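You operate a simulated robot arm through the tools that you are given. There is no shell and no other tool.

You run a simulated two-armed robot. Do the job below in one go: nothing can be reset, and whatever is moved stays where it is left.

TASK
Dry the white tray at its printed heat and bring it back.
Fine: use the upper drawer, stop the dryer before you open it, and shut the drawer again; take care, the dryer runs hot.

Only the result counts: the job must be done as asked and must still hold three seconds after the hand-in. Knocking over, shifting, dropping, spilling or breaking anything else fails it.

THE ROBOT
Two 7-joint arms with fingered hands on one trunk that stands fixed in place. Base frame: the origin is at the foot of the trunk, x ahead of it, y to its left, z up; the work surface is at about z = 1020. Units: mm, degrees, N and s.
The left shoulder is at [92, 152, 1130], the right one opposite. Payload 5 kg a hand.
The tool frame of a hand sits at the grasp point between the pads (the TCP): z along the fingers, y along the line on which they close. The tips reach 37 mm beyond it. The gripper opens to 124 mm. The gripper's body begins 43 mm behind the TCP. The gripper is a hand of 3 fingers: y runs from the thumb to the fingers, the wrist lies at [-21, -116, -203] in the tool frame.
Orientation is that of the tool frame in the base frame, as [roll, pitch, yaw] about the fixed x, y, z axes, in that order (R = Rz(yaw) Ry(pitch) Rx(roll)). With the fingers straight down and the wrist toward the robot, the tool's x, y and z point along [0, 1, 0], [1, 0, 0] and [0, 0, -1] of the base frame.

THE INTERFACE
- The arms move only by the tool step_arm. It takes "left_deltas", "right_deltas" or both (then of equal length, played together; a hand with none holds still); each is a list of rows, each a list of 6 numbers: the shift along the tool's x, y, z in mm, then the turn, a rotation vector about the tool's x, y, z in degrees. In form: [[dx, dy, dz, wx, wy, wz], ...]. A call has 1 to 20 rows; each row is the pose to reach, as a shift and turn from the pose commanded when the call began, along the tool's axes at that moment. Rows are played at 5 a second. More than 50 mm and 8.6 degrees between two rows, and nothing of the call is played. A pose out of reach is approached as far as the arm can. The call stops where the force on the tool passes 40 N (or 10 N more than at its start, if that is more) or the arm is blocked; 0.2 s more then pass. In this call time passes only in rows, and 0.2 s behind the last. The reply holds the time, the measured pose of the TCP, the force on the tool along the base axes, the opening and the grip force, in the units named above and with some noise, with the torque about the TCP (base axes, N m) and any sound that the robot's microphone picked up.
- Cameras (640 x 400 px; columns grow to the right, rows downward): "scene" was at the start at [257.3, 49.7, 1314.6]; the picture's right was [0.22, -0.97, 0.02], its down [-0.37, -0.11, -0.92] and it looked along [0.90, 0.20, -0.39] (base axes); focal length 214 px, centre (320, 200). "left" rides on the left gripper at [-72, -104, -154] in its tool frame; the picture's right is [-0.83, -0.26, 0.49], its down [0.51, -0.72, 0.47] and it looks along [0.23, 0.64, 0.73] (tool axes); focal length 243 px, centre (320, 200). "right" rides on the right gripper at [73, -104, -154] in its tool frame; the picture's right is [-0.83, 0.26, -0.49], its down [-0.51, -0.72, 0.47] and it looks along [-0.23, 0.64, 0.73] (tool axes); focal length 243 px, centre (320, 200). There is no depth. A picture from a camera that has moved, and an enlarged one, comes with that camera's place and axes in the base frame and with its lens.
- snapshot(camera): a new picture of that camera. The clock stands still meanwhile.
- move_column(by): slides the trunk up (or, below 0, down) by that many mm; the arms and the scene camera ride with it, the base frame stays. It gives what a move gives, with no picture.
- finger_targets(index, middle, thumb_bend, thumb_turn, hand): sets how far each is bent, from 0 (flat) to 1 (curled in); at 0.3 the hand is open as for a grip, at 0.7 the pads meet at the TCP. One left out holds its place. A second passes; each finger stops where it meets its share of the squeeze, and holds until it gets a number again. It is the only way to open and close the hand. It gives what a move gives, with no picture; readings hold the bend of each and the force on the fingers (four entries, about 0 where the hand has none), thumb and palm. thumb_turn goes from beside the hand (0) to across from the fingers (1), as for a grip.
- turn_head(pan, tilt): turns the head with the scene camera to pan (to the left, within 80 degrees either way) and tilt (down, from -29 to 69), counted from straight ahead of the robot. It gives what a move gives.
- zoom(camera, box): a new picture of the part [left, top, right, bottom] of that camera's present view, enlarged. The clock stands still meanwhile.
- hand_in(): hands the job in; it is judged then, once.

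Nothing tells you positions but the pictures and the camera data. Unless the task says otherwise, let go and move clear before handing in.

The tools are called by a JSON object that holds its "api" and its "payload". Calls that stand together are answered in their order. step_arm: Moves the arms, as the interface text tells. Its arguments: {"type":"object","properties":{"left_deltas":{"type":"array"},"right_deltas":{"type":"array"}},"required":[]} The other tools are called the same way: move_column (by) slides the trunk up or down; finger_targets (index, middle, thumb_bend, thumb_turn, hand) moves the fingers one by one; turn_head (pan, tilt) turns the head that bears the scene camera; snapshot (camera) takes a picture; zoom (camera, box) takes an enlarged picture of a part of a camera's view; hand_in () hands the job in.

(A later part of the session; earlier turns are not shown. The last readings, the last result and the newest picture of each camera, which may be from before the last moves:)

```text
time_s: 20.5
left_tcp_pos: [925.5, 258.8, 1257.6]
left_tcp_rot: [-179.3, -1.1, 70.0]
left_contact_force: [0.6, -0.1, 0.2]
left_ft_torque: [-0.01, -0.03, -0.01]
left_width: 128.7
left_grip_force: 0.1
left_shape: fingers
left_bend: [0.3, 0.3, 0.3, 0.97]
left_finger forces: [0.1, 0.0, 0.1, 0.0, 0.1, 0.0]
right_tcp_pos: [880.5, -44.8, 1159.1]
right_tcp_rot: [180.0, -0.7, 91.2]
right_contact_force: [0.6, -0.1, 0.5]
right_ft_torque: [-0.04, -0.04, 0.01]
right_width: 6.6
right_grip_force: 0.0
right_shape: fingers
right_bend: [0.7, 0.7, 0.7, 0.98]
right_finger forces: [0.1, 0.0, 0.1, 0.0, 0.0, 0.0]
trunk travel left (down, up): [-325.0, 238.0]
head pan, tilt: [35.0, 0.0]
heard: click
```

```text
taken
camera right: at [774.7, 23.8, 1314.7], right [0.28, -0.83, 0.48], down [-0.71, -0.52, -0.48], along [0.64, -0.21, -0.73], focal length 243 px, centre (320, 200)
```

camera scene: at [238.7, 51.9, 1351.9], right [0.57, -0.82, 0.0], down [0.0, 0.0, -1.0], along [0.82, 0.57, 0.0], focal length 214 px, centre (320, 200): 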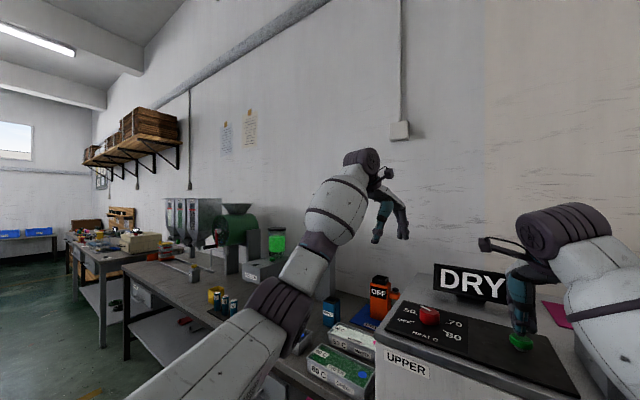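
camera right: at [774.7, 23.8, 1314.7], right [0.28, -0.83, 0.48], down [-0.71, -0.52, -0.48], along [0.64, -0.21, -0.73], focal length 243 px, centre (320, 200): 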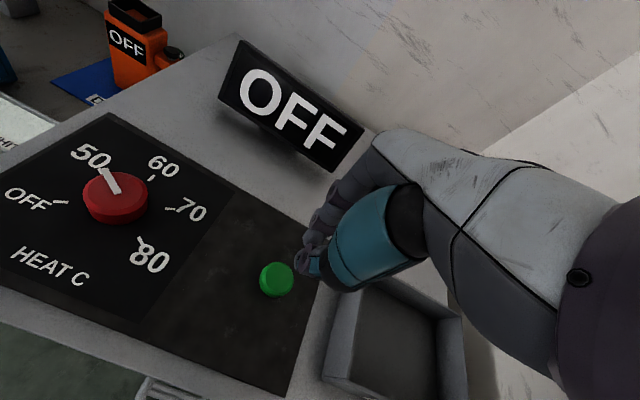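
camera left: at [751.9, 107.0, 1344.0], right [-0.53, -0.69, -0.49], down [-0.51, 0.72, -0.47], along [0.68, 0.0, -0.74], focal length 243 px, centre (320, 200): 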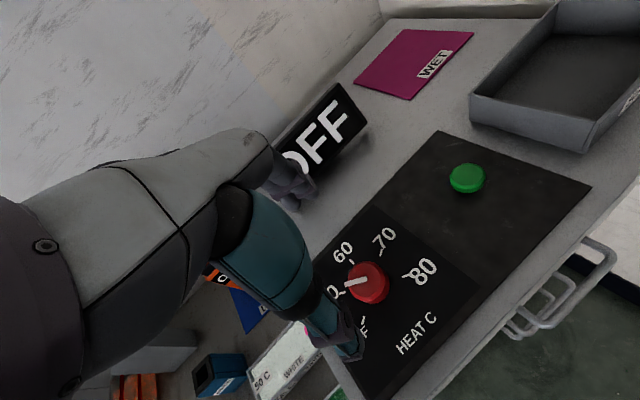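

The dryer is stopped and shows OFF again. Before choosing how to take the handle I'll check the shape of the hands and the handle.

{"api": "zoom", "payload": {"camera": "scene", "box": [310, 140, 430, 260]}}

{"api": "turn_head", "payload": {"pan": 0, "tilt": 35}}

{"api": "zoom", "payload": {"camera": "scene", "box": [240, 170, 440, 300]}}

{"api": "snapshot", "payload": {"camera": "scene"}}

```text
3.33 times, centred on (370, 200) of scene
camera zoom: at [237.6, 52.4, 1352.2], right [0.57, -0.82, 0.0], down [0.0, 0.0, -1.0], along [0.82, 0.57, 0.0], focal length 715 px, centre (153, 200)
```

zoom: 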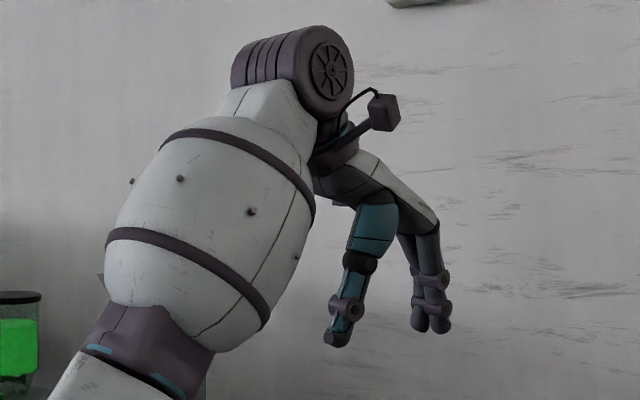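

```text
time_s: 21.5
left_tcp_pos: [925.1, 258.6, 1255.8]
left_tcp_rot: [-179.3, -0.9, 70.0]
left_contact_force: [-0.3, -0.6, -0.4]
left_ft_torque: [0.0, 0.02, 0.02]
left_width: 128.4
left_grip_force: 0.0
left_shape: fingers
left_bend: [0.3, 0.3, 0.3, 0.97]
left_finger forces: [0.0, 0.1, 0.1, 0.1, 0.1, 0.0]
right_tcp_pos: [881.7, -45.2, 1157.7]
right_tcp_rot: [-179.9, -0.7, 91.1]
right_contact_force: [0.3, -0.4, 0.2]
right_ft_torque: [-0.01, 0.01, -0.01]
right_width: 6.7
right_grip_force: 0.1
right_shape: fingers
right_bend: [0.7, 0.7, 0.7, 0.98]
right_finger forces: [0.1, 0.2, 0.0, 0.0, 0.0, 0.0]
trunk travel left (down, up): [-325.0, 238.0]
head pan, tilt: [0.0, 35.0]
```

```text
3.08 times, centred on (340, 235) of scene
camera zoom: at [252.8, 0.4, 1296.0], right [0.0, -1.0, 0.0], down [-0.57, 0.0, -0.82], along [0.82, 0.0, -0.57], focal length 660 px, centre (258, 92)
```

zoom: 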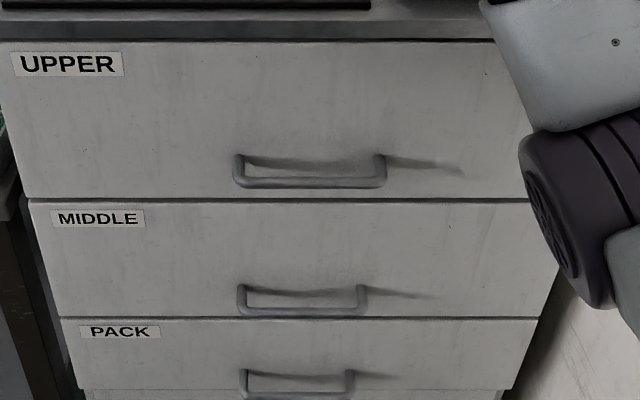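

```text
taken
camera scene: at [252.8, 0.4, 1296.0], right [0.0, -1.0, 0.0], down [-0.57, 0.0, -0.82], along [0.82, 0.0, -0.57], focal length 214 px, centre (320, 200)
```

scene: 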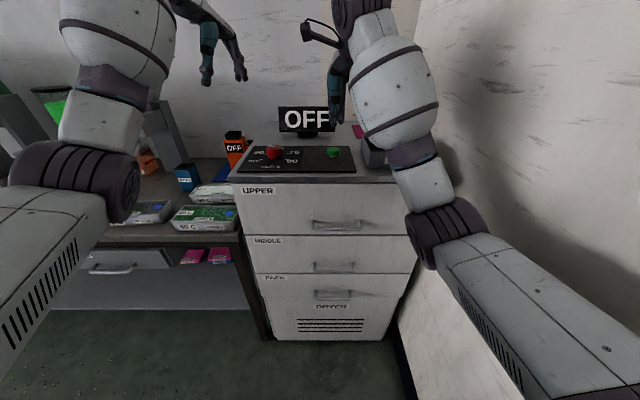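

The upper handle's bar is at about x 722, z 864, y from 24 to -123, and stands roughly 36 mm off the face. I'll raise the trunk so the arm has room to pull the drawer well toward the robot, then tilt the right hand about 50° to take the bar.

{"api": "move_column", "payload": {"by": 200}}

{"api": "finger_targets", "payload": {"hand": "right", "index": 0.55, "middle": 0.55, "thumb_bend": 0.55}}

```text
time_s: 23.7
left_tcp_pos: [928.7, 257.0, 1452.2]
left_tcp_rot: [-179.2, -0.9, 70.0]
left_contact_force: [0.1, 0.5, 0.9]
left_ft_torque: [-0.01, 0.01, 0.01]
left_width: 128.4
left_grip_force: 0.0
left_shape: fingers
left_bend: [0.3, 0.3, 0.3, 0.97]
left_finger forces: [0.1, 0.0, 0.0, 0.0, 0.1, 0.0]
right_tcp_pos: [883.3, -45.7, 1356.4]
right_tcp_rot: [-179.9, -0.7, 91.0]
right_contact_force: [-0.2, 0.9, -1.0]
right_ft_torque: [-0.02, -0.01, 0.0]
right_width: 6.7
right_grip_force: 0.0
right_shape: fingers
right_bend: [0.7, 0.7, 0.7, 0.98]
right_finger forces: [0.1, 0.1, 0.1, 0.0, 0.0, 0.0]
trunk travel left (down, up): [-525.0, 38.0]
head pan, tilt: [0.0, 35.0]
```

```text
time_s: 24.7
left_tcp_pos: [925.4, 258.2, 1455.5]
left_tcp_rot: [-179.3, -1.0, 70.0]
left_contact_force: [1.2, -0.4, 0.3]
left_ft_torque: [0.02, -0.02, -0.01]
left_width: 128.8
left_grip_force: 0.0
left_shape: fingers
left_bend: [0.3, 0.3, 0.3, 0.97]
left_finger forces: [0.1, 0.0, 0.1, 0.0, 0.0, 0.0]
right_tcp_pos: [880.7, -44.9, 1360.0]
right_tcp_rot: [179.9, -0.7, 91.1]
right_contact_force: [0.4, -0.1, 0.5]
right_ft_torque: [-0.03, -0.01, 0.0]
right_width: 51.6
right_grip_force: 0.1
right_shape: fingers
right_bend: [0.55, 0.55, 0.55, 0.98]
right_finger forces: [0.0, 0.0, 0.1, 0.0, 0.0, 0.1]
trunk travel left (down, up): [-525.0, 38.0]
head pan, tilt: [0.0, 35.0]
```

{"api": "step_arm", "payload": {"right_deltas": [[0, -36, 20, -5, 0, 0], [0, -72, 44, -10, 0, 0], [-1, -106, 70, -15, 0, 0], [-1, -138, 100, -20, 0, 0], [-2, -168, 134, -25, 0, 0], [-2, -196, 170, -30, 0, 0], [-3, -222, 206, -35, 0, 0], [-3, -245, 242, -40, 0, 0], [-4, -264, 278, -45, 0, 0], [-4, -281, 310, -50, 0, 0]]}}

{"api": "snapshot", "payload": {"camera": "right"}}

{"api": "snapshot", "payload": {"camera": "scene"}}

```text
time_s: 26.9
left_tcp_pos: [925.1, 258.8, 1456.6]
left_tcp_rot: [-179.4, -1.1, 70.0]
left_contact_force: [-1.1, -0.1, 0.6]
left_ft_torque: [0.0, -0.03, 0.04]
left_width: 128.6
left_grip_force: 0.1
left_shape: fingers
left_bend: [0.3, 0.3, 0.3, 0.97]
left_finger forces: [0.0, 0.0, 0.0, 0.0, 0.0, 0.0]
right_tcp_pos: [598.9, -50.1, 1050.8]
right_tcp_rot: [130.0, -0.7, 91.3]
right_contact_force: [-0.3, 0.1, 0.9]
right_ft_torque: [0.0, 0.03, -0.01]
right_width: 51.9
right_grip_force: 0.2
right_shape: fingers
right_bend: [0.55, 0.55, 0.55, 0.98]
right_finger forces: [0.1, 0.0, 0.0, 0.1, 0.0, 0.0]
trunk travel left (down, up): [-525.0, 38.0]
head pan, tilt: [0.0, 35.0]
```

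```text
taken
camera right: at [412.7, 18.2, 1070.1], right [-0.19, -0.84, 0.51], down [-0.09, -0.5, -0.86], along [0.98, -0.21, 0.02], focal length 243 px, centre (320, 200)
```

right: 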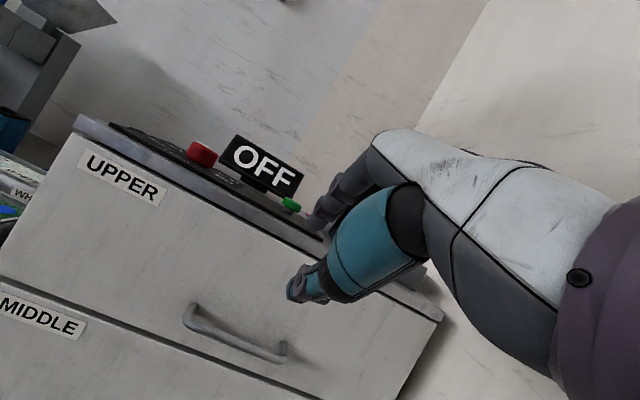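

```text
taken
camera scene: at [162.5, 0.8, 1522.5], right [0.0, -1.0, 0.0], down [-0.57, 0.0, -0.82], along [0.82, 0.0, -0.57], focal length 214 px, centre (320, 200)
```

scene: 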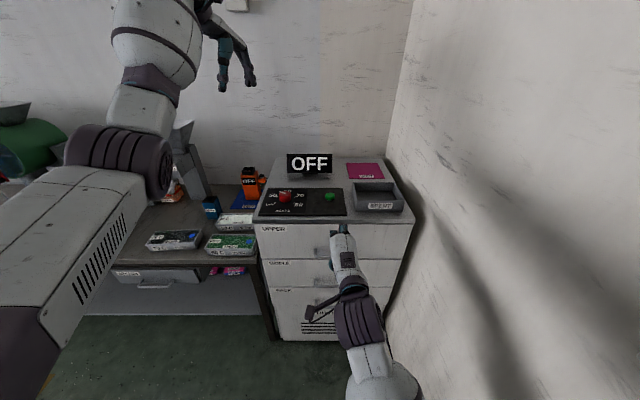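

The torso shifts by itself to help the arm reach. From this view the bar is confirmed near (722, -45, 865), so I'll line up the half-closed fingers in front of it.

{"api": "finger_targets", "payload": {"hand": "right", "index": 0.6, "middle": 0.6, "thumb_bend": 0.6}}

{"api": "step_arm", "payload": {"right_deltas": [[0, -24, 26, 0, 0, 0], [1, -48, 53, 0, 0, 0], [1, -69, 79, 0, 0, 0], [1, -69, 110, 0, 0, 0], [1, -69, 135, 0, 0, 0], [1, -69, 135, 0, 0, 0]]}}

{"api": "snapshot", "payload": {"camera": "right"}}

{"api": "zoom", "payload": {"camera": "scene", "box": [250, 200, 450, 330]}}

```text
time_s: 27.9
left_tcp_pos: [925.4, 257.7, 1456.4]
left_tcp_rot: [-179.3, -1.0, 70.0]
left_contact_force: [0.1, -0.2, 0.0]
left_ft_torque: [0.0, -0.03, 0.04]
left_width: 128.5
left_grip_force: 0.0
left_shape: fingers
left_bend: [0.3, 0.3, 0.3, 0.97]
left_finger forces: [0.1, 0.0, 0.0, 0.1, 0.0, 0.0]
right_tcp_pos: [600.1, -50.5, 1049.7]
right_tcp_rot: [130.0, -0.6, 91.0]
right_contact_force: [0.7, 0.2, 0.5]
right_ft_torque: [-0.01, -0.02, 0.0]
right_width: 37.3
right_grip_force: 0.0
right_shape: fingers
right_bend: [0.6, 0.6, 0.6, 0.98]
right_finger forces: [0.0, 0.0, 0.0, 0.0, 0.0, 0.0]
trunk travel left (down, up): [-525.0, 38.0]
head pan, tilt: [0.0, 35.0]
```

```text
time_s: 29.5
left_tcp_pos: [926.9, 257.5, 1455.2]
left_tcp_rot: [-179.2, -1.0, 70.0]
left_contact_force: [-0.1, -0.1, 0.7]
left_ft_torque: [0.02, 0.02, -0.01]
left_width: 128.5
left_grip_force: 0.0
left_shape: fingers
left_bend: [0.3, 0.3, 0.3, 0.97]
left_finger forces: [0.0, 0.1, 0.0, 0.0, 0.0, 0.0]
right_tcp_pos: [655.9, -86.7, 889.8]
right_tcp_rot: [130.4, 6.0, 92.2]
right_contact_force: [0.3, 0.0, 0.7]
right_ft_torque: [-0.02, -0.02, 0.02]
right_width: 37.0
right_grip_force: 0.1
right_shape: fingers
right_bend: [0.6, 0.6, 0.6, 0.98]
right_finger forces: [0.0, 0.0, 0.1, 0.0, 0.1, 0.0]
trunk travel left (down, up): [-525.0, 38.0]
head pan, tilt: [0.0, 35.0]
stopped in row 6 (right hand): the arm was blocked; the commanded pose is now the measured one
```

```text
taken
camera right: at [468.9, -19.8, 903.1], right [-0.17, -0.78, 0.6], down [-0.09, -0.6, -0.8], along [0.98, -0.19, 0.04], focal length 243 px, centre (320, 200)
```

right: 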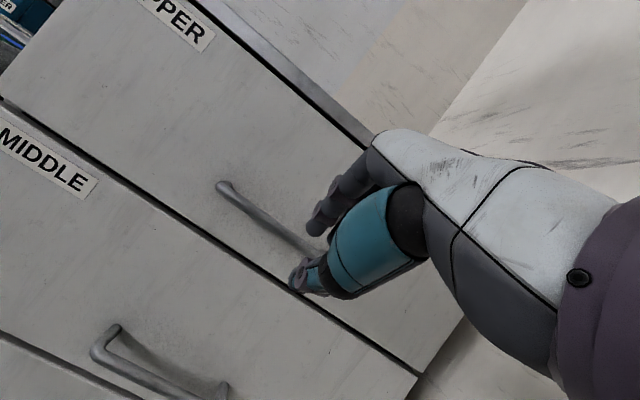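

```text
3.08 times, centred on (350, 265) of scene
camera zoom: at [164.6, 0.5, 1522.2], right [0.0, -1.0, 0.0], down [-0.57, 0.0, -0.82], along [0.82, 0.0, -0.57], focal length 660 px, centre (228, 0)
```

zoom: 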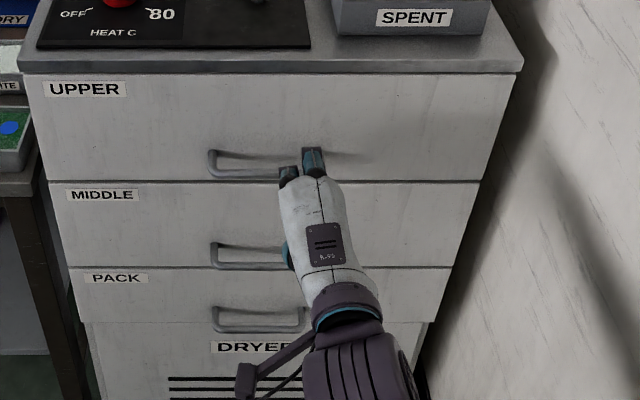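

The arm hit a joint limit with the trunk this high: it drifted to y -87 with no contact. I'll back off, lower the trunk, and approach again.

{"api": "step_arm", "payload": {"right_deltas": [[0, 0, -40, 0, 0, 0], [10, 30, -70, 0, -2, 0], [20, 60, -90, 0, -4, 0], [30, 100, -100, 0, -6, 0]]}}

{"api": "move_column", "payload": {"by": -180}}

{"api": "snapshot", "payload": {"camera": "scene"}}

```text
time_s: 30.4
left_tcp_pos: [929.8, 258.0, 1449.3]
left_tcp_rot: [-178.9, -0.8, 70.0]
left_contact_force: [-0.7, 0.1, -0.9]
left_ft_torque: [0.02, 0.03, -0.05]
left_width: 128.6
left_grip_force: 0.1
left_shape: fingers
left_bend: [0.3, 0.3, 0.3, 0.97]
left_finger forces: [0.0, 0.1, 0.0, 0.0, 0.0, 0.0]
right_tcp_pos: [618.8, -94.0, 960.0]
right_tcp_rot: [131.4, 18.9, 91.1]
right_contact_force: [-0.3, 0.1, -0.5]
right_ft_torque: [0.0, 0.0, 0.02]
right_width: 36.9
right_grip_force: 0.0
right_shape: fingers
right_bend: [0.6, 0.6, 0.6, 0.98]
right_finger forces: [0.0, 0.1, 0.0, 0.0, 0.1, 0.1]
trunk travel left (down, up): [-525.0, 38.0]
head pan, tilt: [0.0, 35.0]
stopped in row 4 (right hand): the arm was blocked; the commanded pose is now the measured one
```

```text
time_s: 32.4
left_tcp_pos: [927.3, 257.7, 1274.9]
left_tcp_rot: [-179.3, -0.9, 70.1]
left_contact_force: [-0.7, 0.3, -0.6]
left_ft_torque: [0.0, 0.0, 0.01]
left_width: 128.3
left_grip_force: 0.0
left_shape: fingers
left_bend: [0.3, 0.3, 0.3, 0.97]
left_finger forces: [0.0, 0.0, 0.0, 0.1, 0.0, 0.0]
right_tcp_pos: [616.3, -114.8, 776.0]
right_tcp_rot: [131.1, 24.2, 92.6]
right_contact_force: [-0.1, -0.3, 0.0]
right_ft_torque: [0.02, 0.01, 0.01]
right_width: 37.2
right_grip_force: 0.0
right_shape: fingers
right_bend: [0.6, 0.6, 0.6, 0.98]
right_finger forces: [0.0, 0.1, 0.0, 0.0, 0.0, 0.1]
trunk travel left (down, up): [-345.0, 218.0]
head pan, tilt: [0.0, 35.0]
```

```text
taken
camera scene: at [248.4, 0.2, 1314.9], right [0.0, -1.0, 0.0], down [-0.57, 0.0, -0.82], along [0.82, 0.0, -0.57], focal length 214 px, centre (320, 200)
```

scene: 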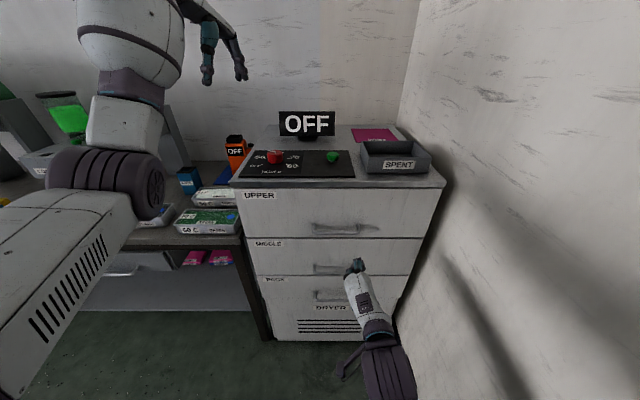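

The hand rolled off axis because I corrected the wrong way. I'll bring it back to a clean 50° tilt in front of the drawer at this lower trunk height.

{"api": "step_arm", "payload": {"right_deltas": [[-2.5, 22, -24, 0, 2.6, 3.1], [-5, 44, -48, 0, 5.2, 6.2], [-7.5, 66, -73, 0, 7.8, 9.2], [-10, 88, -97, 0, 10.4, 12.3], [-12.5, 110, -121, 0, 13, 15.4], [-15, 132, -145, 0, 15.6, 18.5]]}}

{"api": "snapshot", "payload": {"camera": "scene"}}

```text
time_s: 33.0
left_tcp_pos: [926.9, 258.3, 1275.8]
left_tcp_rot: [-179.3, -1.0, 70.0]
left_contact_force: [0.5, 0.6, -1.1]
left_ft_torque: [-0.03, 0.01, -0.03]
left_width: 128.5
left_grip_force: 0.0
left_shape: fingers
left_bend: [0.3, 0.3, 0.3, 0.97]
left_finger forces: [0.0, 0.0, 0.0, 0.0, 0.0, 0.0]
right_tcp_pos: [603.1, -103.2, 813.9]
right_tcp_rot: [132.3, 19.9, 94.0]
right_contact_force: [-0.9, 0.2, 0.1]
right_ft_torque: [-0.02, -0.02, 0.02]
right_width: 36.9
right_grip_force: 0.0
right_shape: fingers
right_bend: [0.6, 0.6, 0.6, 0.98]
right_finger forces: [0.1, 0.1, 0.0, 0.1, 0.1, 0.0]
trunk travel left (down, up): [-345.0, 218.0]
head pan, tilt: [0.0, 35.0]
stopped in row 2 (right hand): the arm was blocked; the commanded pose is now the measured one
```

```text
taken
camera scene: at [248.4, 0.2, 1315.5], right [0.0, -1.0, 0.0], down [-0.57, 0.0, -0.82], along [0.82, 0.0, -0.57], focal length 214 px, centre (320, 200)
```

scene: 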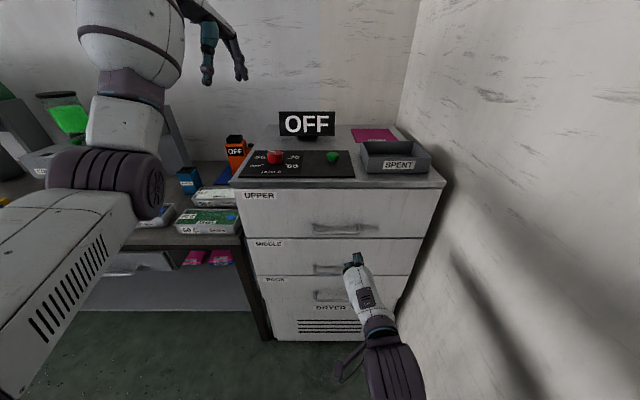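

{"api": "turn_head", "payload": {"pan": -50, "tilt": 45}}

{"api": "snapshot", "payload": {"camera": "scene"}}

```text
time_s: 34.2
left_tcp_pos: [926.4, 257.7, 1275.5]
left_tcp_rot: [-179.3, -1.0, 69.9]
left_contact_force: [-0.8, -0.8, -0.2]
left_ft_torque: [-0.02, 0.0, 0.02]
left_width: 128.4
left_grip_force: 0.0
left_shape: fingers
left_bend: [0.3, 0.3, 0.3, 0.97]
left_finger forces: [0.0, 0.1, 0.0, 0.0, 0.0, 0.1]
right_tcp_pos: [603.5, -103.3, 814.8]
right_tcp_rot: [132.5, 19.9, 94.0]
right_contact_force: [-0.1, -0.2, -0.1]
right_ft_torque: [-0.01, 0.01, -0.01]
right_width: 36.8
right_grip_force: 0.1
right_shape: fingers
right_bend: [0.6, 0.6, 0.6, 0.98]
right_finger forces: [0.0, 0.0, 0.0, 0.0, 0.0, 0.0]
trunk travel left (down, up): [-345.0, 218.0]
head pan, tilt: [-50.0, 45.0]
```

```text
taken
camera scene: at [212.7, -61.9, 1301.0], right [-0.77, -0.64, 0.0], down [-0.45, 0.54, -0.71], along [0.46, -0.54, -0.71], focal length 214 px, centre (320, 200)
```

scene: 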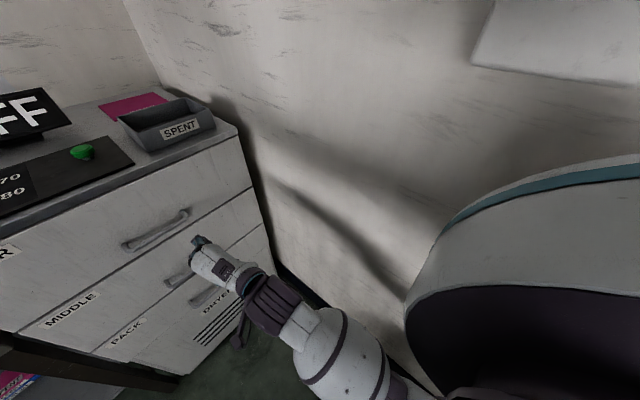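

{"api": "step_arm", "payload": {"right_deltas": [[-6, 12, -14, 0, 0, 0], [-12, 25, -28, 0, 0, 0], [-20, 40, -45, 0, 0, 0]]}}

```text
time_s: 35.0
left_tcp_pos: [927.9, 257.5, 1277.3]
left_tcp_rot: [-179.3, -1.0, 70.0]
left_contact_force: [0.8, -0.7, 0.8]
left_ft_torque: [0.01, 0.0, -0.01]
left_width: 128.7
left_grip_force: 0.1
left_shape: fingers
left_bend: [0.3, 0.3, 0.3, 0.97]
left_finger forces: [0.0, 0.1, 0.1, 0.0, 0.0, 0.0]
right_tcp_pos: [596.2, -102.2, 877.7]
right_tcp_rot: [132.3, 19.9, 93.9]
right_contact_force: [-0.3, 0.2, -0.4]
right_ft_torque: [0.03, 0.0, 0.0]
right_width: 36.6
right_grip_force: 0.0
right_shape: fingers
right_bend: [0.6, 0.6, 0.6, 0.98]
right_finger forces: [0.0, 0.0, 0.0, 0.0, 0.1, 0.0]
trunk travel left (down, up): [-345.0, 218.0]
head pan, tilt: [-50.0, 45.0]
```

{"api": "step_arm", "payload": {"right_deltas": [[-9, 24, -8, 0, 0, 0], [-18, 48, -16, 0, 0, 0], [-27, 72, -24, 0, 0, 0], [-36, 96, -32, 0, 0, 0]]}}

{"api": "step_arm", "payload": {"right_deltas": [[0, 0, 0, 0, 2.2, 2.6], [0, 0, 0, 0, 4.4, 5.2], [0, 0, 0, 0, 6.6, 7.8]]}}

```text
time_s: 36.0
left_tcp_pos: [927.2, 257.9, 1275.0]
left_tcp_rot: [-179.3, -1.0, 70.0]
left_contact_force: [0.4, 0.0, 0.2]
left_ft_torque: [-0.04, -0.01, -0.03]
left_width: 128.5
left_grip_force: 0.1
left_shape: fingers
left_bend: [0.3, 0.3, 0.3, 0.97]
left_finger forces: [0.0, 0.0, 0.1, 0.0, 0.0, 0.0]
right_tcp_pos: [637.8, -102.3, 977.1]
right_tcp_rot: [132.5, 19.9, 94.0]
right_contact_force: [0.4, 0.4, -0.1]
right_ft_torque: [0.03, -0.01, 0.0]
right_width: 37.0
right_grip_force: 0.0
right_shape: fingers
right_bend: [0.6, 0.6, 0.6, 0.98]
right_finger forces: [0.1, 0.0, 0.0, 0.0, 0.1, 0.0]
trunk travel left (down, up): [-345.0, 218.0]
head pan, tilt: [-50.0, 45.0]
```

```text
time_s: 36.8
left_tcp_pos: [926.2, 257.5, 1275.7]
left_tcp_rot: [-179.3, -0.9, 69.9]
left_contact_force: [0.1, 0.4, 0.7]
left_ft_torque: [0.0, 0.04, -0.04]
left_width: 128.6
left_grip_force: 0.0
left_shape: fingers
left_bend: [0.3, 0.3, 0.3, 0.97]
left_finger forces: [0.0, 0.0, 0.0, 0.0, 0.0, 0.1]
right_tcp_pos: [637.2, -101.5, 978.7]
right_tcp_rot: [132.3, 9.7, 93.6]
right_contact_force: [0.4, 0.7, 0.1]
right_ft_torque: [0.0, -0.03, 0.01]
right_width: 36.8
right_grip_force: 0.0
right_shape: fingers
right_bend: [0.6, 0.6, 0.6, 0.98]
right_finger forces: [0.0, 0.0, 0.1, 0.0, 0.0, 0.0]
trunk travel left (down, up): [-345.0, 218.0]
head pan, tilt: [-50.0, 45.0]
```

{"api": "step_arm", "payload": {"right_deltas": [[17, 3, -1, -0.6, 1.2, 3.2], [34, 6, -2, -1.2, 2.5, 6.5], [51, 8.7, -3.4, -1.7, 3.7, 9.7]]}}

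{"api": "turn_head", "payload": {"pan": 0, "tilt": 35}}

{"api": "snapshot", "payload": {"camera": "scene"}}

{"api": "snapshot", "payload": {"camera": "right"}}

```text
time_s: 37.6
left_tcp_pos: [926.8, 259.3, 1277.1]
left_tcp_rot: [-179.3, -0.9, 69.9]
left_contact_force: [-0.2, 0.1, -0.2]
left_ft_torque: [-0.01, -0.01, -0.01]
left_width: 128.4
left_grip_force: 0.0
left_shape: fingers
left_bend: [0.3, 0.3, 0.3, 0.97]
left_finger forces: [0.1, 0.0, 0.0, 0.1, 0.0, 0.0]
right_tcp_pos: [637.6, -49.6, 975.9]
right_tcp_rot: [130.2, 0.0, 89.7]
right_contact_force: [0.5, 0.0, 0.6]
right_ft_torque: [-0.03, -0.01, 0.02]
right_width: 36.8
right_grip_force: 0.2
right_shape: fingers
right_bend: [0.6, 0.6, 0.6, 0.98]
right_finger forces: [0.1, 0.1, 0.1, 0.0, 0.1, 0.0]
trunk travel left (down, up): [-345.0, 218.0]
head pan, tilt: [-50.0, 45.0]
```

```text
time_s: 38.8
left_tcp_pos: [927.0, 257.4, 1276.1]
left_tcp_rot: [-179.3, -0.9, 70.0]
left_contact_force: [0.5, 0.0, 0.6]
left_ft_torque: [0.0, -0.02, 0.0]
left_width: 128.7
left_grip_force: 0.0
left_shape: fingers
left_bend: [0.3, 0.3, 0.3, 0.97]
left_finger forces: [0.0, 0.0, 0.0, 0.1, 0.0, 0.0]
right_tcp_pos: [637.0, -49.3, 977.3]
right_tcp_rot: [130.3, 0.0, 89.9]
right_contact_force: [0.2, 0.1, 0.4]
right_ft_torque: [-0.01, 0.03, 0.01]
right_width: 37.0
right_grip_force: 0.0
right_shape: fingers
right_bend: [0.6, 0.6, 0.6, 0.98]
right_finger forces: [0.0, 0.0, 0.1, 0.0, 0.0, 0.0]
trunk travel left (down, up): [-345.0, 218.0]
head pan, tilt: [0.0, 35.0]
```

```text
taken
camera scene: at [248.4, 0.2, 1315.8], right [0.0, -1.0, 0.0], down [-0.57, 0.0, -0.82], along [0.82, 0.0, -0.57], focal length 214 px, centre (320, 200)
```

scene: 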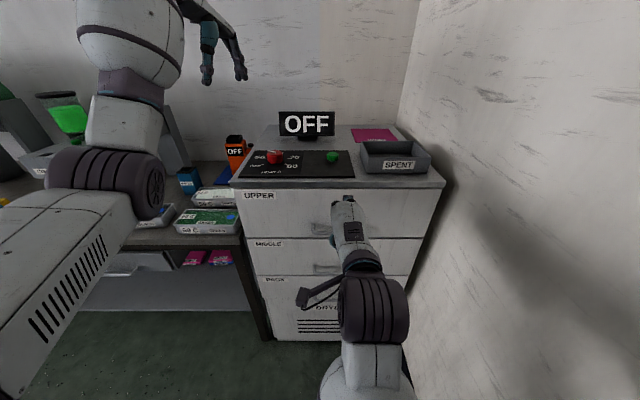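

```text
taken
camera right: at [452.8, 22.8, 997.2], right [-0.21, -0.83, 0.52], down [-0.11, -0.51, -0.86], along [0.97, -0.23, 0.02], focal length 243 px, centre (320, 200)
```

right: 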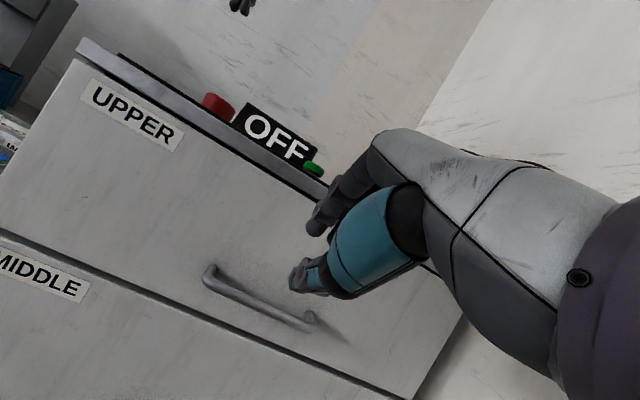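

The hand is back on axis at (637, -49, 977). I'll approach the bar along the finger direction.

{"api": "step_arm", "payload": {"right_deltas": [[0, -18, 30, 0, 0, 0], [0, -37, 60, 0, 0, 0], [0, -37, 80, 0, 0, 0], [0, -37, 95, 0, 0, 0]]}}

{"api": "snapshot", "payload": {"camera": "right"}}

{"api": "zoom", "payload": {"camera": "scene", "box": [270, 180, 430, 290]}}

```text
time_s: 39.8
left_tcp_pos: [926.5, 256.5, 1276.3]
left_tcp_rot: [-179.3, -1.0, 70.0]
left_contact_force: [0.0, 1.1, -0.1]
left_ft_torque: [-0.02, 0.04, -0.01]
left_width: 128.7
left_grip_force: 0.0
left_shape: fingers
left_bend: [0.3, 0.3, 0.3, 0.97]
left_finger forces: [0.1, 0.0, 0.0, 0.0, 0.0, 0.0]
right_tcp_pos: [685.5, -48.8, 886.1]
right_tcp_rot: [130.3, 0.0, 89.9]
right_contact_force: [0.9, -1.0, -0.6]
right_ft_torque: [0.01, 0.01, 0.06]
right_width: 37.1
right_grip_force: 0.0
right_shape: fingers
right_bend: [0.6, 0.6, 0.6, 0.98]
right_finger forces: [0.1, 0.1, 0.1, 0.0, 0.0, 0.1]
trunk travel left (down, up): [-345.0, 218.0]
head pan, tilt: [0.0, 35.0]
```

```text
taken
camera right: at [502.2, 23.2, 906.7], right [-0.21, -0.83, 0.52], down [-0.11, -0.51, -0.86], along [0.97, -0.23, 0.02], focal length 243 px, centre (320, 200)
```

right: 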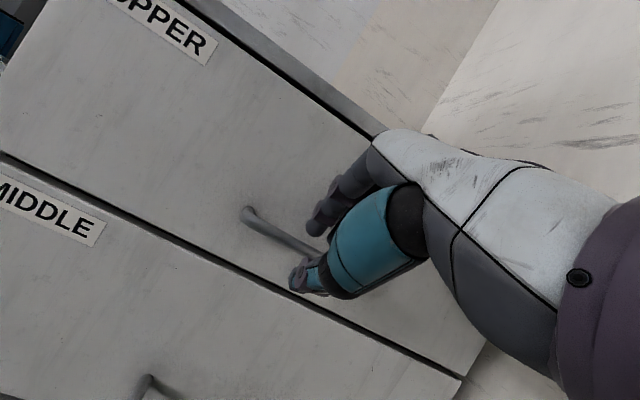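

```text
3.64 times, centred on (350, 235) of scene
camera zoom: at [248.6, 0.3, 1315.7], right [0.0, -1.0, 0.0], down [-0.57, 0.0, -0.82], along [0.82, 0.0, -0.57], focal length 780 px, centre (211, 73)
```

zoom: 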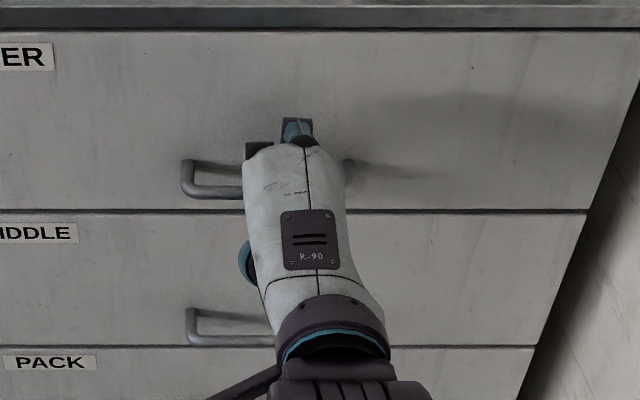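

The bar lies between the fingers above and the thumb below. I'll go in the last 27 mm and close.

{"api": "step_arm", "payload": {"right_deltas": [[0, 0, 9, 0, 0, 0], [0, 0, 18, 0, 0, 0], [0, 0, 27, 0, 0, 0]]}}

{"api": "snapshot", "payload": {"camera": "right"}}

```text
time_s: 40.6
left_tcp_pos: [926.0, 257.2, 1275.3]
left_tcp_rot: [-179.3, -1.0, 69.9]
left_contact_force: [0.2, -0.1, -1.0]
left_ft_torque: [0.0, -0.02, -0.01]
left_width: 128.5
left_grip_force: 0.1
left_shape: fingers
left_bend: [0.3, 0.3, 0.3, 0.97]
left_finger forces: [0.1, 0.0, 0.0, 0.0, 0.1, 0.1]
right_tcp_pos: [707.2, -50.0, 870.6]
right_tcp_rot: [130.3, 0.0, 89.9]
right_contact_force: [0.8, 0.1, 0.2]
right_ft_torque: [-0.01, 0.01, 0.04]
right_width: 37.2
right_grip_force: 0.0
right_shape: fingers
right_bend: [0.6, 0.6, 0.6, 0.98]
right_finger forces: [0.0, 0.1, 0.1, 0.0, 0.0, 0.1]
trunk travel left (down, up): [-345.0, 218.0]
head pan, tilt: [0.0, 35.0]
```

```text
taken
camera right: at [522.8, 23.2, 890.2], right [-0.21, -0.83, 0.52], down [-0.11, -0.51, -0.86], along [0.97, -0.23, 0.02], focal length 243 px, centre (320, 200)
```

right: 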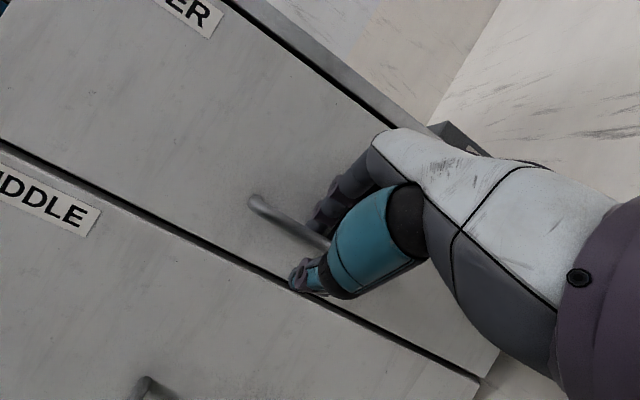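

{"api": "finger_targets", "payload": {"hand": "right", "index": 0.72, "middle": 0.72, "thumb_bend": 0.72}}

{"api": "snapshot", "payload": {"camera": "right"}}

```text
time_s: 41.6
left_tcp_pos: [926.9, 257.5, 1276.9]
left_tcp_rot: [-179.3, -1.0, 70.0]
left_contact_force: [-0.1, -0.7, -0.7]
left_ft_torque: [0.01, 0.02, -0.03]
left_width: 128.2
left_grip_force: 0.1
left_shape: fingers
left_bend: [0.3, 0.3, 0.3, 0.97]
left_finger forces: [0.0, 0.0, 0.1, 0.1, 0.0, 0.1]
right_tcp_pos: [707.6, -49.7, 870.5]
right_tcp_rot: [130.3, 0.0, 89.9]
right_contact_force: [0.4, -0.9, -1.0]
right_ft_torque: [-0.04, -0.01, 0.03]
right_width: 3.5
right_grip_force: 3.7
right_shape: fingers
right_bend: [0.72, 0.72, 0.71, 0.97]
right_finger forces: [2.3, 1.8, 0.0, 0.0, 3.7, 0.1]
trunk travel left (down, up): [-345.0, 218.0]
head pan, tilt: [0.0, 35.0]
```

```text
taken
camera right: at [522.5, 23.2, 890.3], right [-0.21, -0.83, 0.52], down [-0.11, -0.51, -0.86], along [0.97, -0.23, 0.02], focal length 243 px, centre (320, 200)
```

right: 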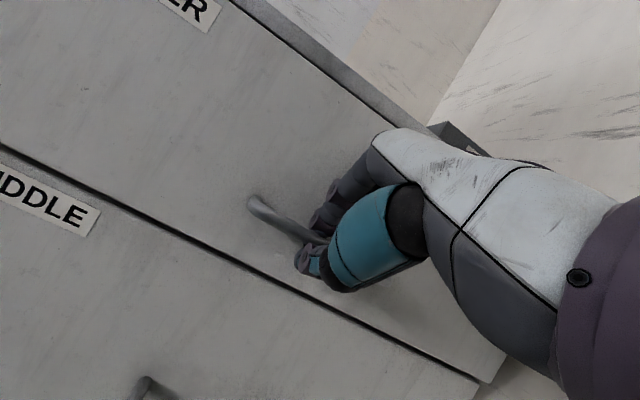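

The fingers have closed around the bar. Now I'll pull the drawer straight toward the robot.

{"api": "step_arm", "payload": {"right_deltas": [[0, -6.4, -7.7, 0, 0, 0], [0, -13, -15.3, 0, 0, 0], [0, -22.5, -26.8, 0, 0, 0], [0, -32, -38, 0, 0, 0], [0, -45, -53.6, 0, 0, 0], [0, -58, -69, 0, 0, 0]]}}

{"api": "snapshot", "payload": {"camera": "scene"}}

```text
time_s: 43.2
left_tcp_pos: [929.0, 257.2, 1274.7]
left_tcp_rot: [-179.1, -0.8, 70.1]
left_contact_force: [1.0, -0.7, -0.4]
left_ft_torque: [-0.03, 0.06, -0.01]
left_width: 128.4
left_grip_force: 0.1
left_shape: fingers
left_bend: [0.3, 0.3, 0.3, 0.97]
left_finger forces: [0.0, 0.1, 0.0, 0.0, 0.1, 0.0]
right_tcp_pos: [648.1, -47.6, 927.4]
right_tcp_rot: [124.1, 0.4, 90.1]
right_contact_force: [-0.4, 0.4, 0.6]
right_ft_torque: [-0.02, 0.01, 0.03]
right_width: 1.8
right_grip_force: 0.1
right_shape: fingers
right_bend: [0.72, 0.72, 0.71, 0.97]
right_finger forces: [0.0, 0.0, 0.0, 0.1, 0.0, 0.2]
trunk travel left (down, up): [-345.0, 218.0]
head pan, tilt: [0.0, 35.0]
stopped in row 6 (right hand): the arm was blocked; the commanded pose is now the measured one
```

```text
taken
camera scene: at [251.0, 0.6, 1316.0], right [0.0, -1.0, 0.0], down [-0.58, 0.0, -0.82], along [0.82, 0.0, -0.58], focal length 214 px, centre (320, 200)
```

scene: 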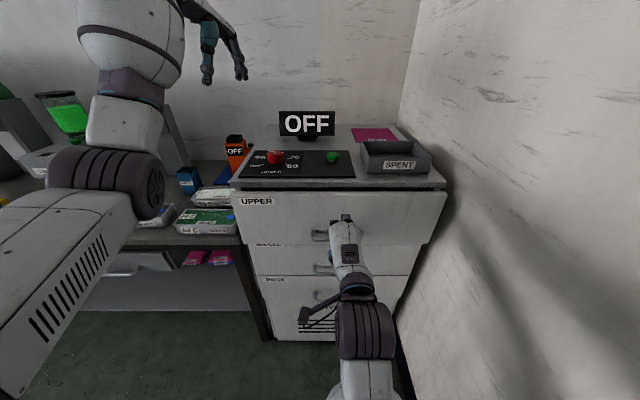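

The drawer came out a little, then the arm reached its inner limit and the fingers slipped off. I'll lift clear and see how far it opened.

{"api": "step_arm", "payload": {"right_deltas": [[0, 30, -25, 0, 0, 0], [0, 65, -50, 0, 0, 0], [0, 100, -75, 0, 0, 0], [0, 135, -100, 0, 0, 0]]}}

{"api": "snapshot", "payload": {"camera": "right"}}

{"api": "zoom", "payload": {"camera": "scene", "box": [220, 160, 460, 310]}}

```text
time_s: 44.2
left_tcp_pos: [928.0, 258.4, 1275.4]
left_tcp_rot: [-179.3, -1.0, 69.9]
left_contact_force: [0.2, 0.2, 0.1]
left_ft_torque: [-0.01, 0.01, -0.02]
left_width: 128.3
left_grip_force: 0.0
left_shape: fingers
left_bend: [0.3, 0.3, 0.3, 0.97]
left_finger forces: [0.0, 0.1, 0.0, 0.0, 0.1, 0.0]
right_tcp_pos: [642.4, -45.2, 1092.1]
right_tcp_rot: [124.4, 0.4, 90.0]
right_contact_force: [1.0, -0.1, -0.2]
right_ft_torque: [0.02, 0.0, 0.03]
right_width: 2.0
right_grip_force: 0.0
right_shape: fingers
right_bend: [0.72, 0.72, 0.71, 0.97]
right_finger forces: [0.1, 0.0, 0.0, 0.1, 0.0, 0.0]
right hand out of reach, approached as far as the arm can: row 4
trunk travel left (down, up): [-345.0, 218.0]
head pan, tilt: [0.0, 35.0]
```

```text
taken
camera right: at [457.1, 27.1, 1092.6], right [-0.26, -0.83, 0.5], down [-0.02, -0.51, -0.86], along [0.97, -0.23, 0.12], focal length 243 px, centre (320, 200)
```

right: 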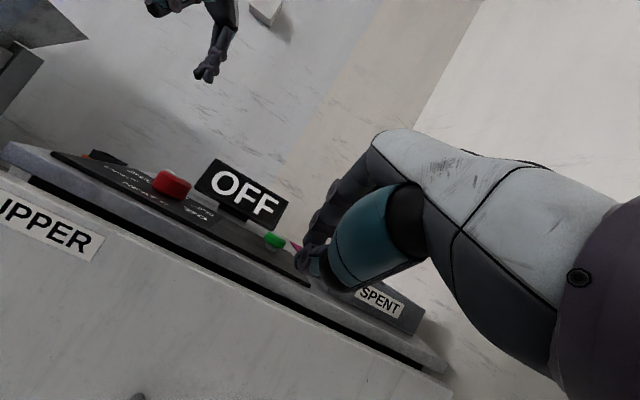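

```text
2.67 times, centred on (340, 235) of scene
camera zoom: at [249.5, 0.9, 1315.3], right [0.0, -1.0, 0.0], down [-0.57, 0.0, -0.82], along [0.82, 0.0, -0.57], focal length 572 px, centre (267, 107)
```

zoom: 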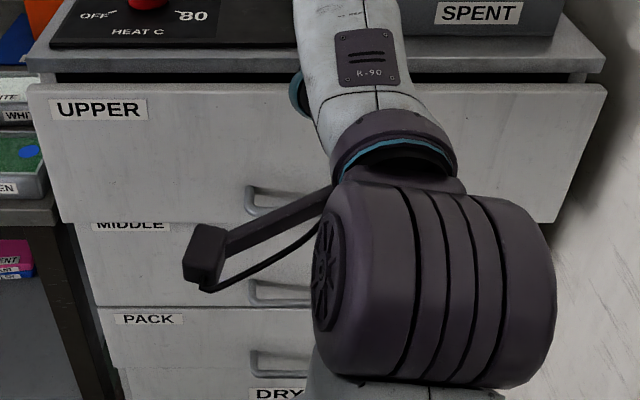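

{"api": "zoom", "payload": {"camera": "right", "box": [0, 130, 240, 280]}}

{"api": "zoom", "payload": {"camera": "scene", "box": [225, 170, 325, 230]}}

```text
2.67 times, centred on (120, 205) of right
camera zoom: at [457.1, 27.1, 1092.6], right [-0.26, -0.83, 0.5], down [-0.02, -0.51, -0.86], along [0.97, -0.23, 0.12], focal length 647 px, centre (853, 187)
```

zoom: 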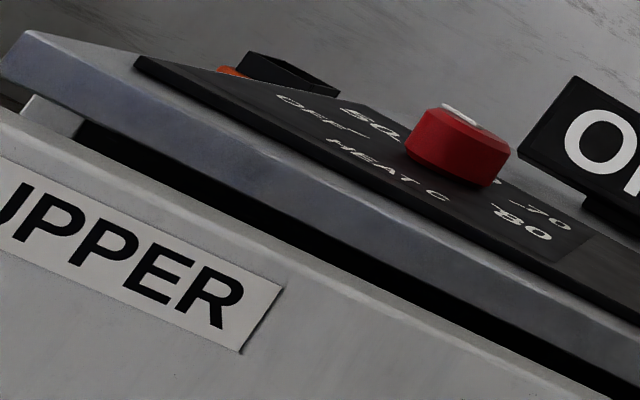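

```text
6.40 times, centred on (275, 200) of scene
camera zoom: at [249.5, 0.9, 1315.3], right [0.0, -1.0, 0.0], down [-0.57, 0.0, -0.82], along [0.82, 0.0, -0.57], focal length 1373 px, centre (608, 200)
```

zoom: 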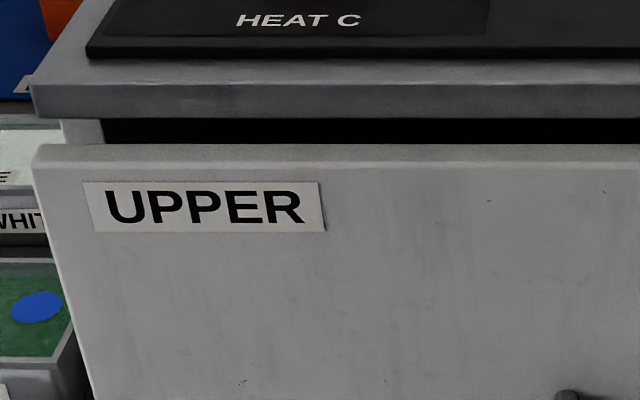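

The drawer is open about 23 mm: face at x ≈ 735, panel top z ≈ 995, bar now near x 699. I'll raise the trunk 100 mm and hook the bar again with less tilt (25°), which leaves more pulling room.

{"api": "finger_targets", "payload": {"hand": "right", "index": 0.6, "middle": 0.6, "thumb_bend": 0.6}}

{"api": "move_column", "payload": {"by": 100}}

{"api": "step_arm", "payload": {"right_deltas": [[0, 0, 0, 6.1, 0, 0], [0, 0, 0, 12.2, 0, 0], [0, 0, 0, 18.3, 0, 0], [0, 0, 0, 24.5, 0, 0], [0, 0, 0, 30.6, 0, 0], [0, 0, 0, 30.6, 0, 0]]}}

```text
time_s: 45.2
left_tcp_pos: [926.3, 258.3, 1276.7]
left_tcp_rot: [-179.3, -1.0, 69.9]
left_contact_force: [0.4, -0.5, 0.8]
left_ft_torque: [0.01, 0.01, 0.01]
left_width: 128.2
left_grip_force: 0.2
left_shape: fingers
left_bend: [0.3, 0.3, 0.3, 0.97]
left_finger forces: [0.1, 0.1, 0.1, 0.0, 0.0, 0.0]
right_tcp_pos: [641.9, -45.2, 1092.4]
right_tcp_rot: [124.2, 0.4, 90.0]
right_contact_force: [-0.5, 0.0, 0.2]
right_ft_torque: [-0.01, 0.01, -0.01]
right_width: 36.2
right_grip_force: 0.1
right_shape: fingers
right_bend: [0.6, 0.6, 0.6, 0.97]
right_finger forces: [0.0, 0.0, 0.1, 0.0, 0.0, 0.0]
trunk travel left (down, up): [-345.0, 218.0]
head pan, tilt: [0.0, 35.0]
```

```text
time_s: 46.5
left_tcp_pos: [928.0, 259.0, 1375.5]
left_tcp_rot: [-179.2, -1.1, 70.1]
left_contact_force: [0.1, -0.4, -0.2]
left_ft_torque: [0.0, 0.02, -0.01]
left_width: 128.5
left_grip_force: 0.1
left_shape: fingers
left_bend: [0.3, 0.3, 0.3, 0.97]
left_finger forces: [0.0, 0.1, 0.0, 0.1, 0.1, 0.0]
right_tcp_pos: [644.0, -45.9, 1191.6]
right_tcp_rot: [124.3, 0.4, 90.1]
right_contact_force: [-0.8, -0.3, -0.4]
right_ft_torque: [-0.04, 0.0, -0.01]
right_width: 36.0
right_grip_force: 0.1
right_shape: fingers
right_bend: [0.6, 0.6, 0.6, 0.97]
right_finger forces: [0.0, 0.0, 0.1, 0.0, 0.0, 0.0]
trunk travel left (down, up): [-445.0, 118.0]
head pan, tilt: [0.0, 35.0]
```

```text
time_s: 47.9
left_tcp_pos: [925.4, 257.2, 1377.8]
left_tcp_rot: [-179.4, -1.0, 70.0]
left_contact_force: [0.3, -1.0, 0.8]
left_ft_torque: [-0.03, 0.04, -0.01]
left_width: 128.2
left_grip_force: 0.1
left_shape: fingers
left_bend: [0.3, 0.3, 0.3, 0.97]
left_finger forces: [0.1, 0.1, 0.0, 0.0, 0.0, 0.0]
right_tcp_pos: [642.9, -45.1, 1192.3]
right_tcp_rot: [154.9, 0.4, 90.0]
right_contact_force: [0.7, -0.4, 0.2]
right_ft_torque: [0.02, 0.0, 0.02]
right_width: 36.5
right_grip_force: 0.1
right_shape: fingers
right_bend: [0.6, 0.6, 0.6, 0.97]
right_finger forces: [0.0, 0.0, 0.1, 0.0, 0.0, 0.0]
trunk travel left (down, up): [-445.0, 118.0]
head pan, tilt: [0.0, 35.0]
```

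{"api": "step_arm", "payload": {"right_deltas": [[-1, -16, 39, 0, 0, 0], [-1, -32, 78, 0, 0, 0], [-2, -48, 117, 0, 0, 0], [-3, -64, 156, 0, 0, 0], [-4, -80, 195, 0, 0, 0], [-4, -95, 235, 0, 0, 0]]}}

{"api": "snapshot", "payload": {"camera": "right"}}

{"api": "snapshot", "payload": {"camera": "scene"}}

```text
time_s: 49.3
left_tcp_pos: [926.2, 258.2, 1377.0]
left_tcp_rot: [-179.3, -1.0, 69.9]
left_contact_force: [0.3, -0.5, -0.6]
left_ft_torque: [0.02, 0.02, 0.01]
left_width: 128.6
left_grip_force: 0.0
left_shape: fingers
left_bend: [0.3, 0.3, 0.3, 0.97]
left_finger forces: [0.0, 0.1, 0.0, 0.1, 0.1, 0.0]
right_tcp_pos: [657.2, -50.1, 940.0]
right_tcp_rot: [154.8, 0.4, 90.0]
right_contact_force: [0.1, 0.1, 0.4]
right_ft_torque: [-0.03, 0.03, 0.01]
right_width: 36.4
right_grip_force: 0.0
right_shape: fingers
right_bend: [0.6, 0.6, 0.6, 0.97]
right_finger forces: [0.0, 0.0, 0.0, 0.0, 0.1, 0.0]
trunk travel left (down, up): [-445.0, 118.0]
head pan, tilt: [0.0, 35.0]
```

```text
taken
camera right: at [497.4, 21.6, 1034.6], right [0.03, -0.83, 0.56], down [-0.45, -0.51, -0.73], along [0.89, -0.23, -0.39], focal length 243 px, centre (320, 200)
```

right: 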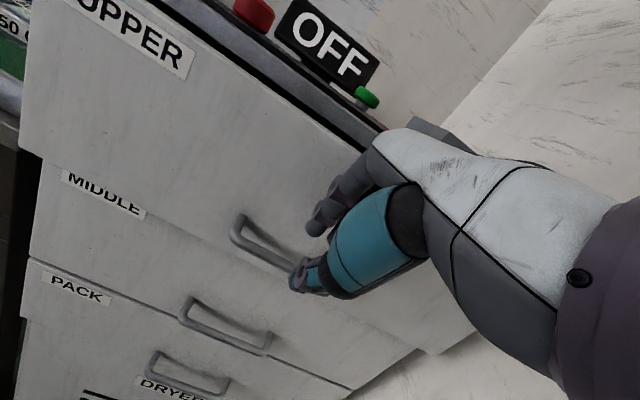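

```text
taken
camera scene: at [219.0, 0.0, 1422.6], right [0.0, -1.0, 0.0], down [-0.57, 0.0, -0.82], along [0.82, 0.0, -0.57], focal length 214 px, centre (320, 200)
```

scene: 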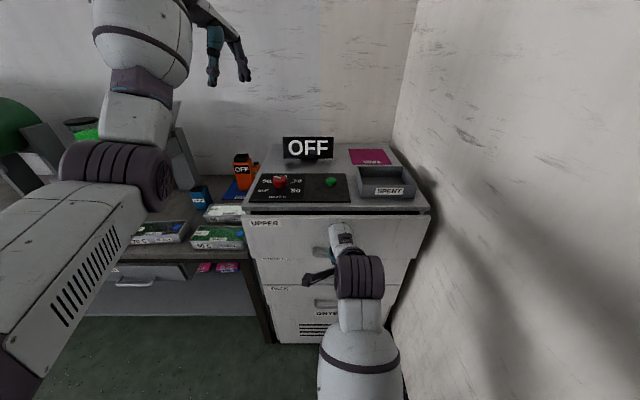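

{"api": "step_arm", "payload": {"right_deltas": [[0, -5, 20, 0, 0, 0], [0, -6, 40, 0, 0, 0], [0, -6, 56, 0, 0, 0], [0, -6, 71, 0, 0, 0]]}}

{"api": "snapshot", "payload": {"camera": "right"}}

{"api": "zoom", "payload": {"camera": "scene", "box": [270, 200, 430, 310]}}

```text
time_s: 50.3
left_tcp_pos: [926.3, 257.7, 1377.4]
left_tcp_rot: [-179.3, -1.0, 70.0]
left_contact_force: [-0.1, 0.0, -0.4]
left_ft_torque: [-0.01, -0.01, 0.01]
left_width: 128.3
left_grip_force: 0.0
left_shape: fingers
left_bend: [0.3, 0.3, 0.3, 0.97]
left_finger forces: [0.0, 0.0, 0.0, 0.0, 0.1, 0.0]
right_tcp_pos: [680.7, -52.3, 872.7]
right_tcp_rot: [154.8, 0.3, 90.1]
right_contact_force: [-1.4, -0.1, 1.0]
right_ft_torque: [-0.01, -0.03, 0.01]
right_width: 36.2
right_grip_force: 0.4
right_shape: fingers
right_bend: [0.6, 0.6, 0.6, 0.97]
right_finger forces: [0.0, 1.2, 0.0, 0.0, 0.1, 0.1]
trunk travel left (down, up): [-445.0, 118.0]
head pan, tilt: [0.0, 35.0]
```

```text
taken
camera right: at [521.3, 21.5, 967.3], right [0.03, -0.83, 0.56], down [-0.45, -0.51, -0.73], along [0.89, -0.23, -0.39], focal length 243 px, centre (320, 200)
```

right: 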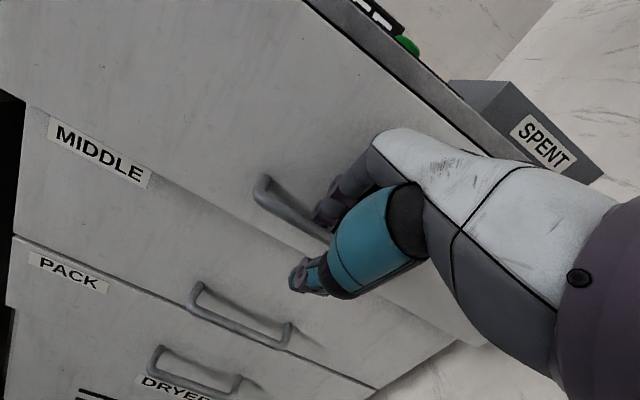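

```text
3.64 times, centred on (350, 255) of scene
camera zoom: at [218.9, 0.1, 1422.6], right [0.0, -1.0, 0.0], down [-0.57, 0.0, -0.82], along [0.82, 0.0, -0.57], focal length 780 px, centre (211, 0)
```

zoom: 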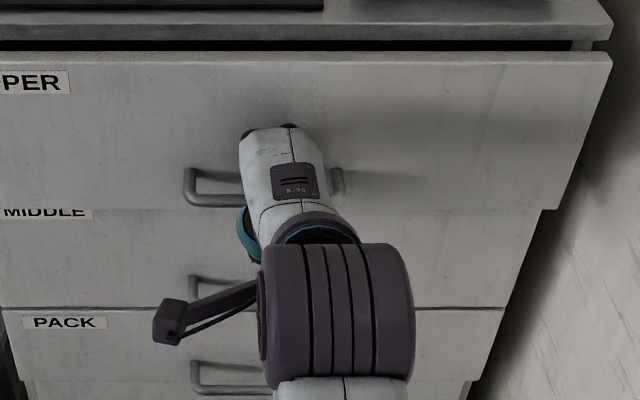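

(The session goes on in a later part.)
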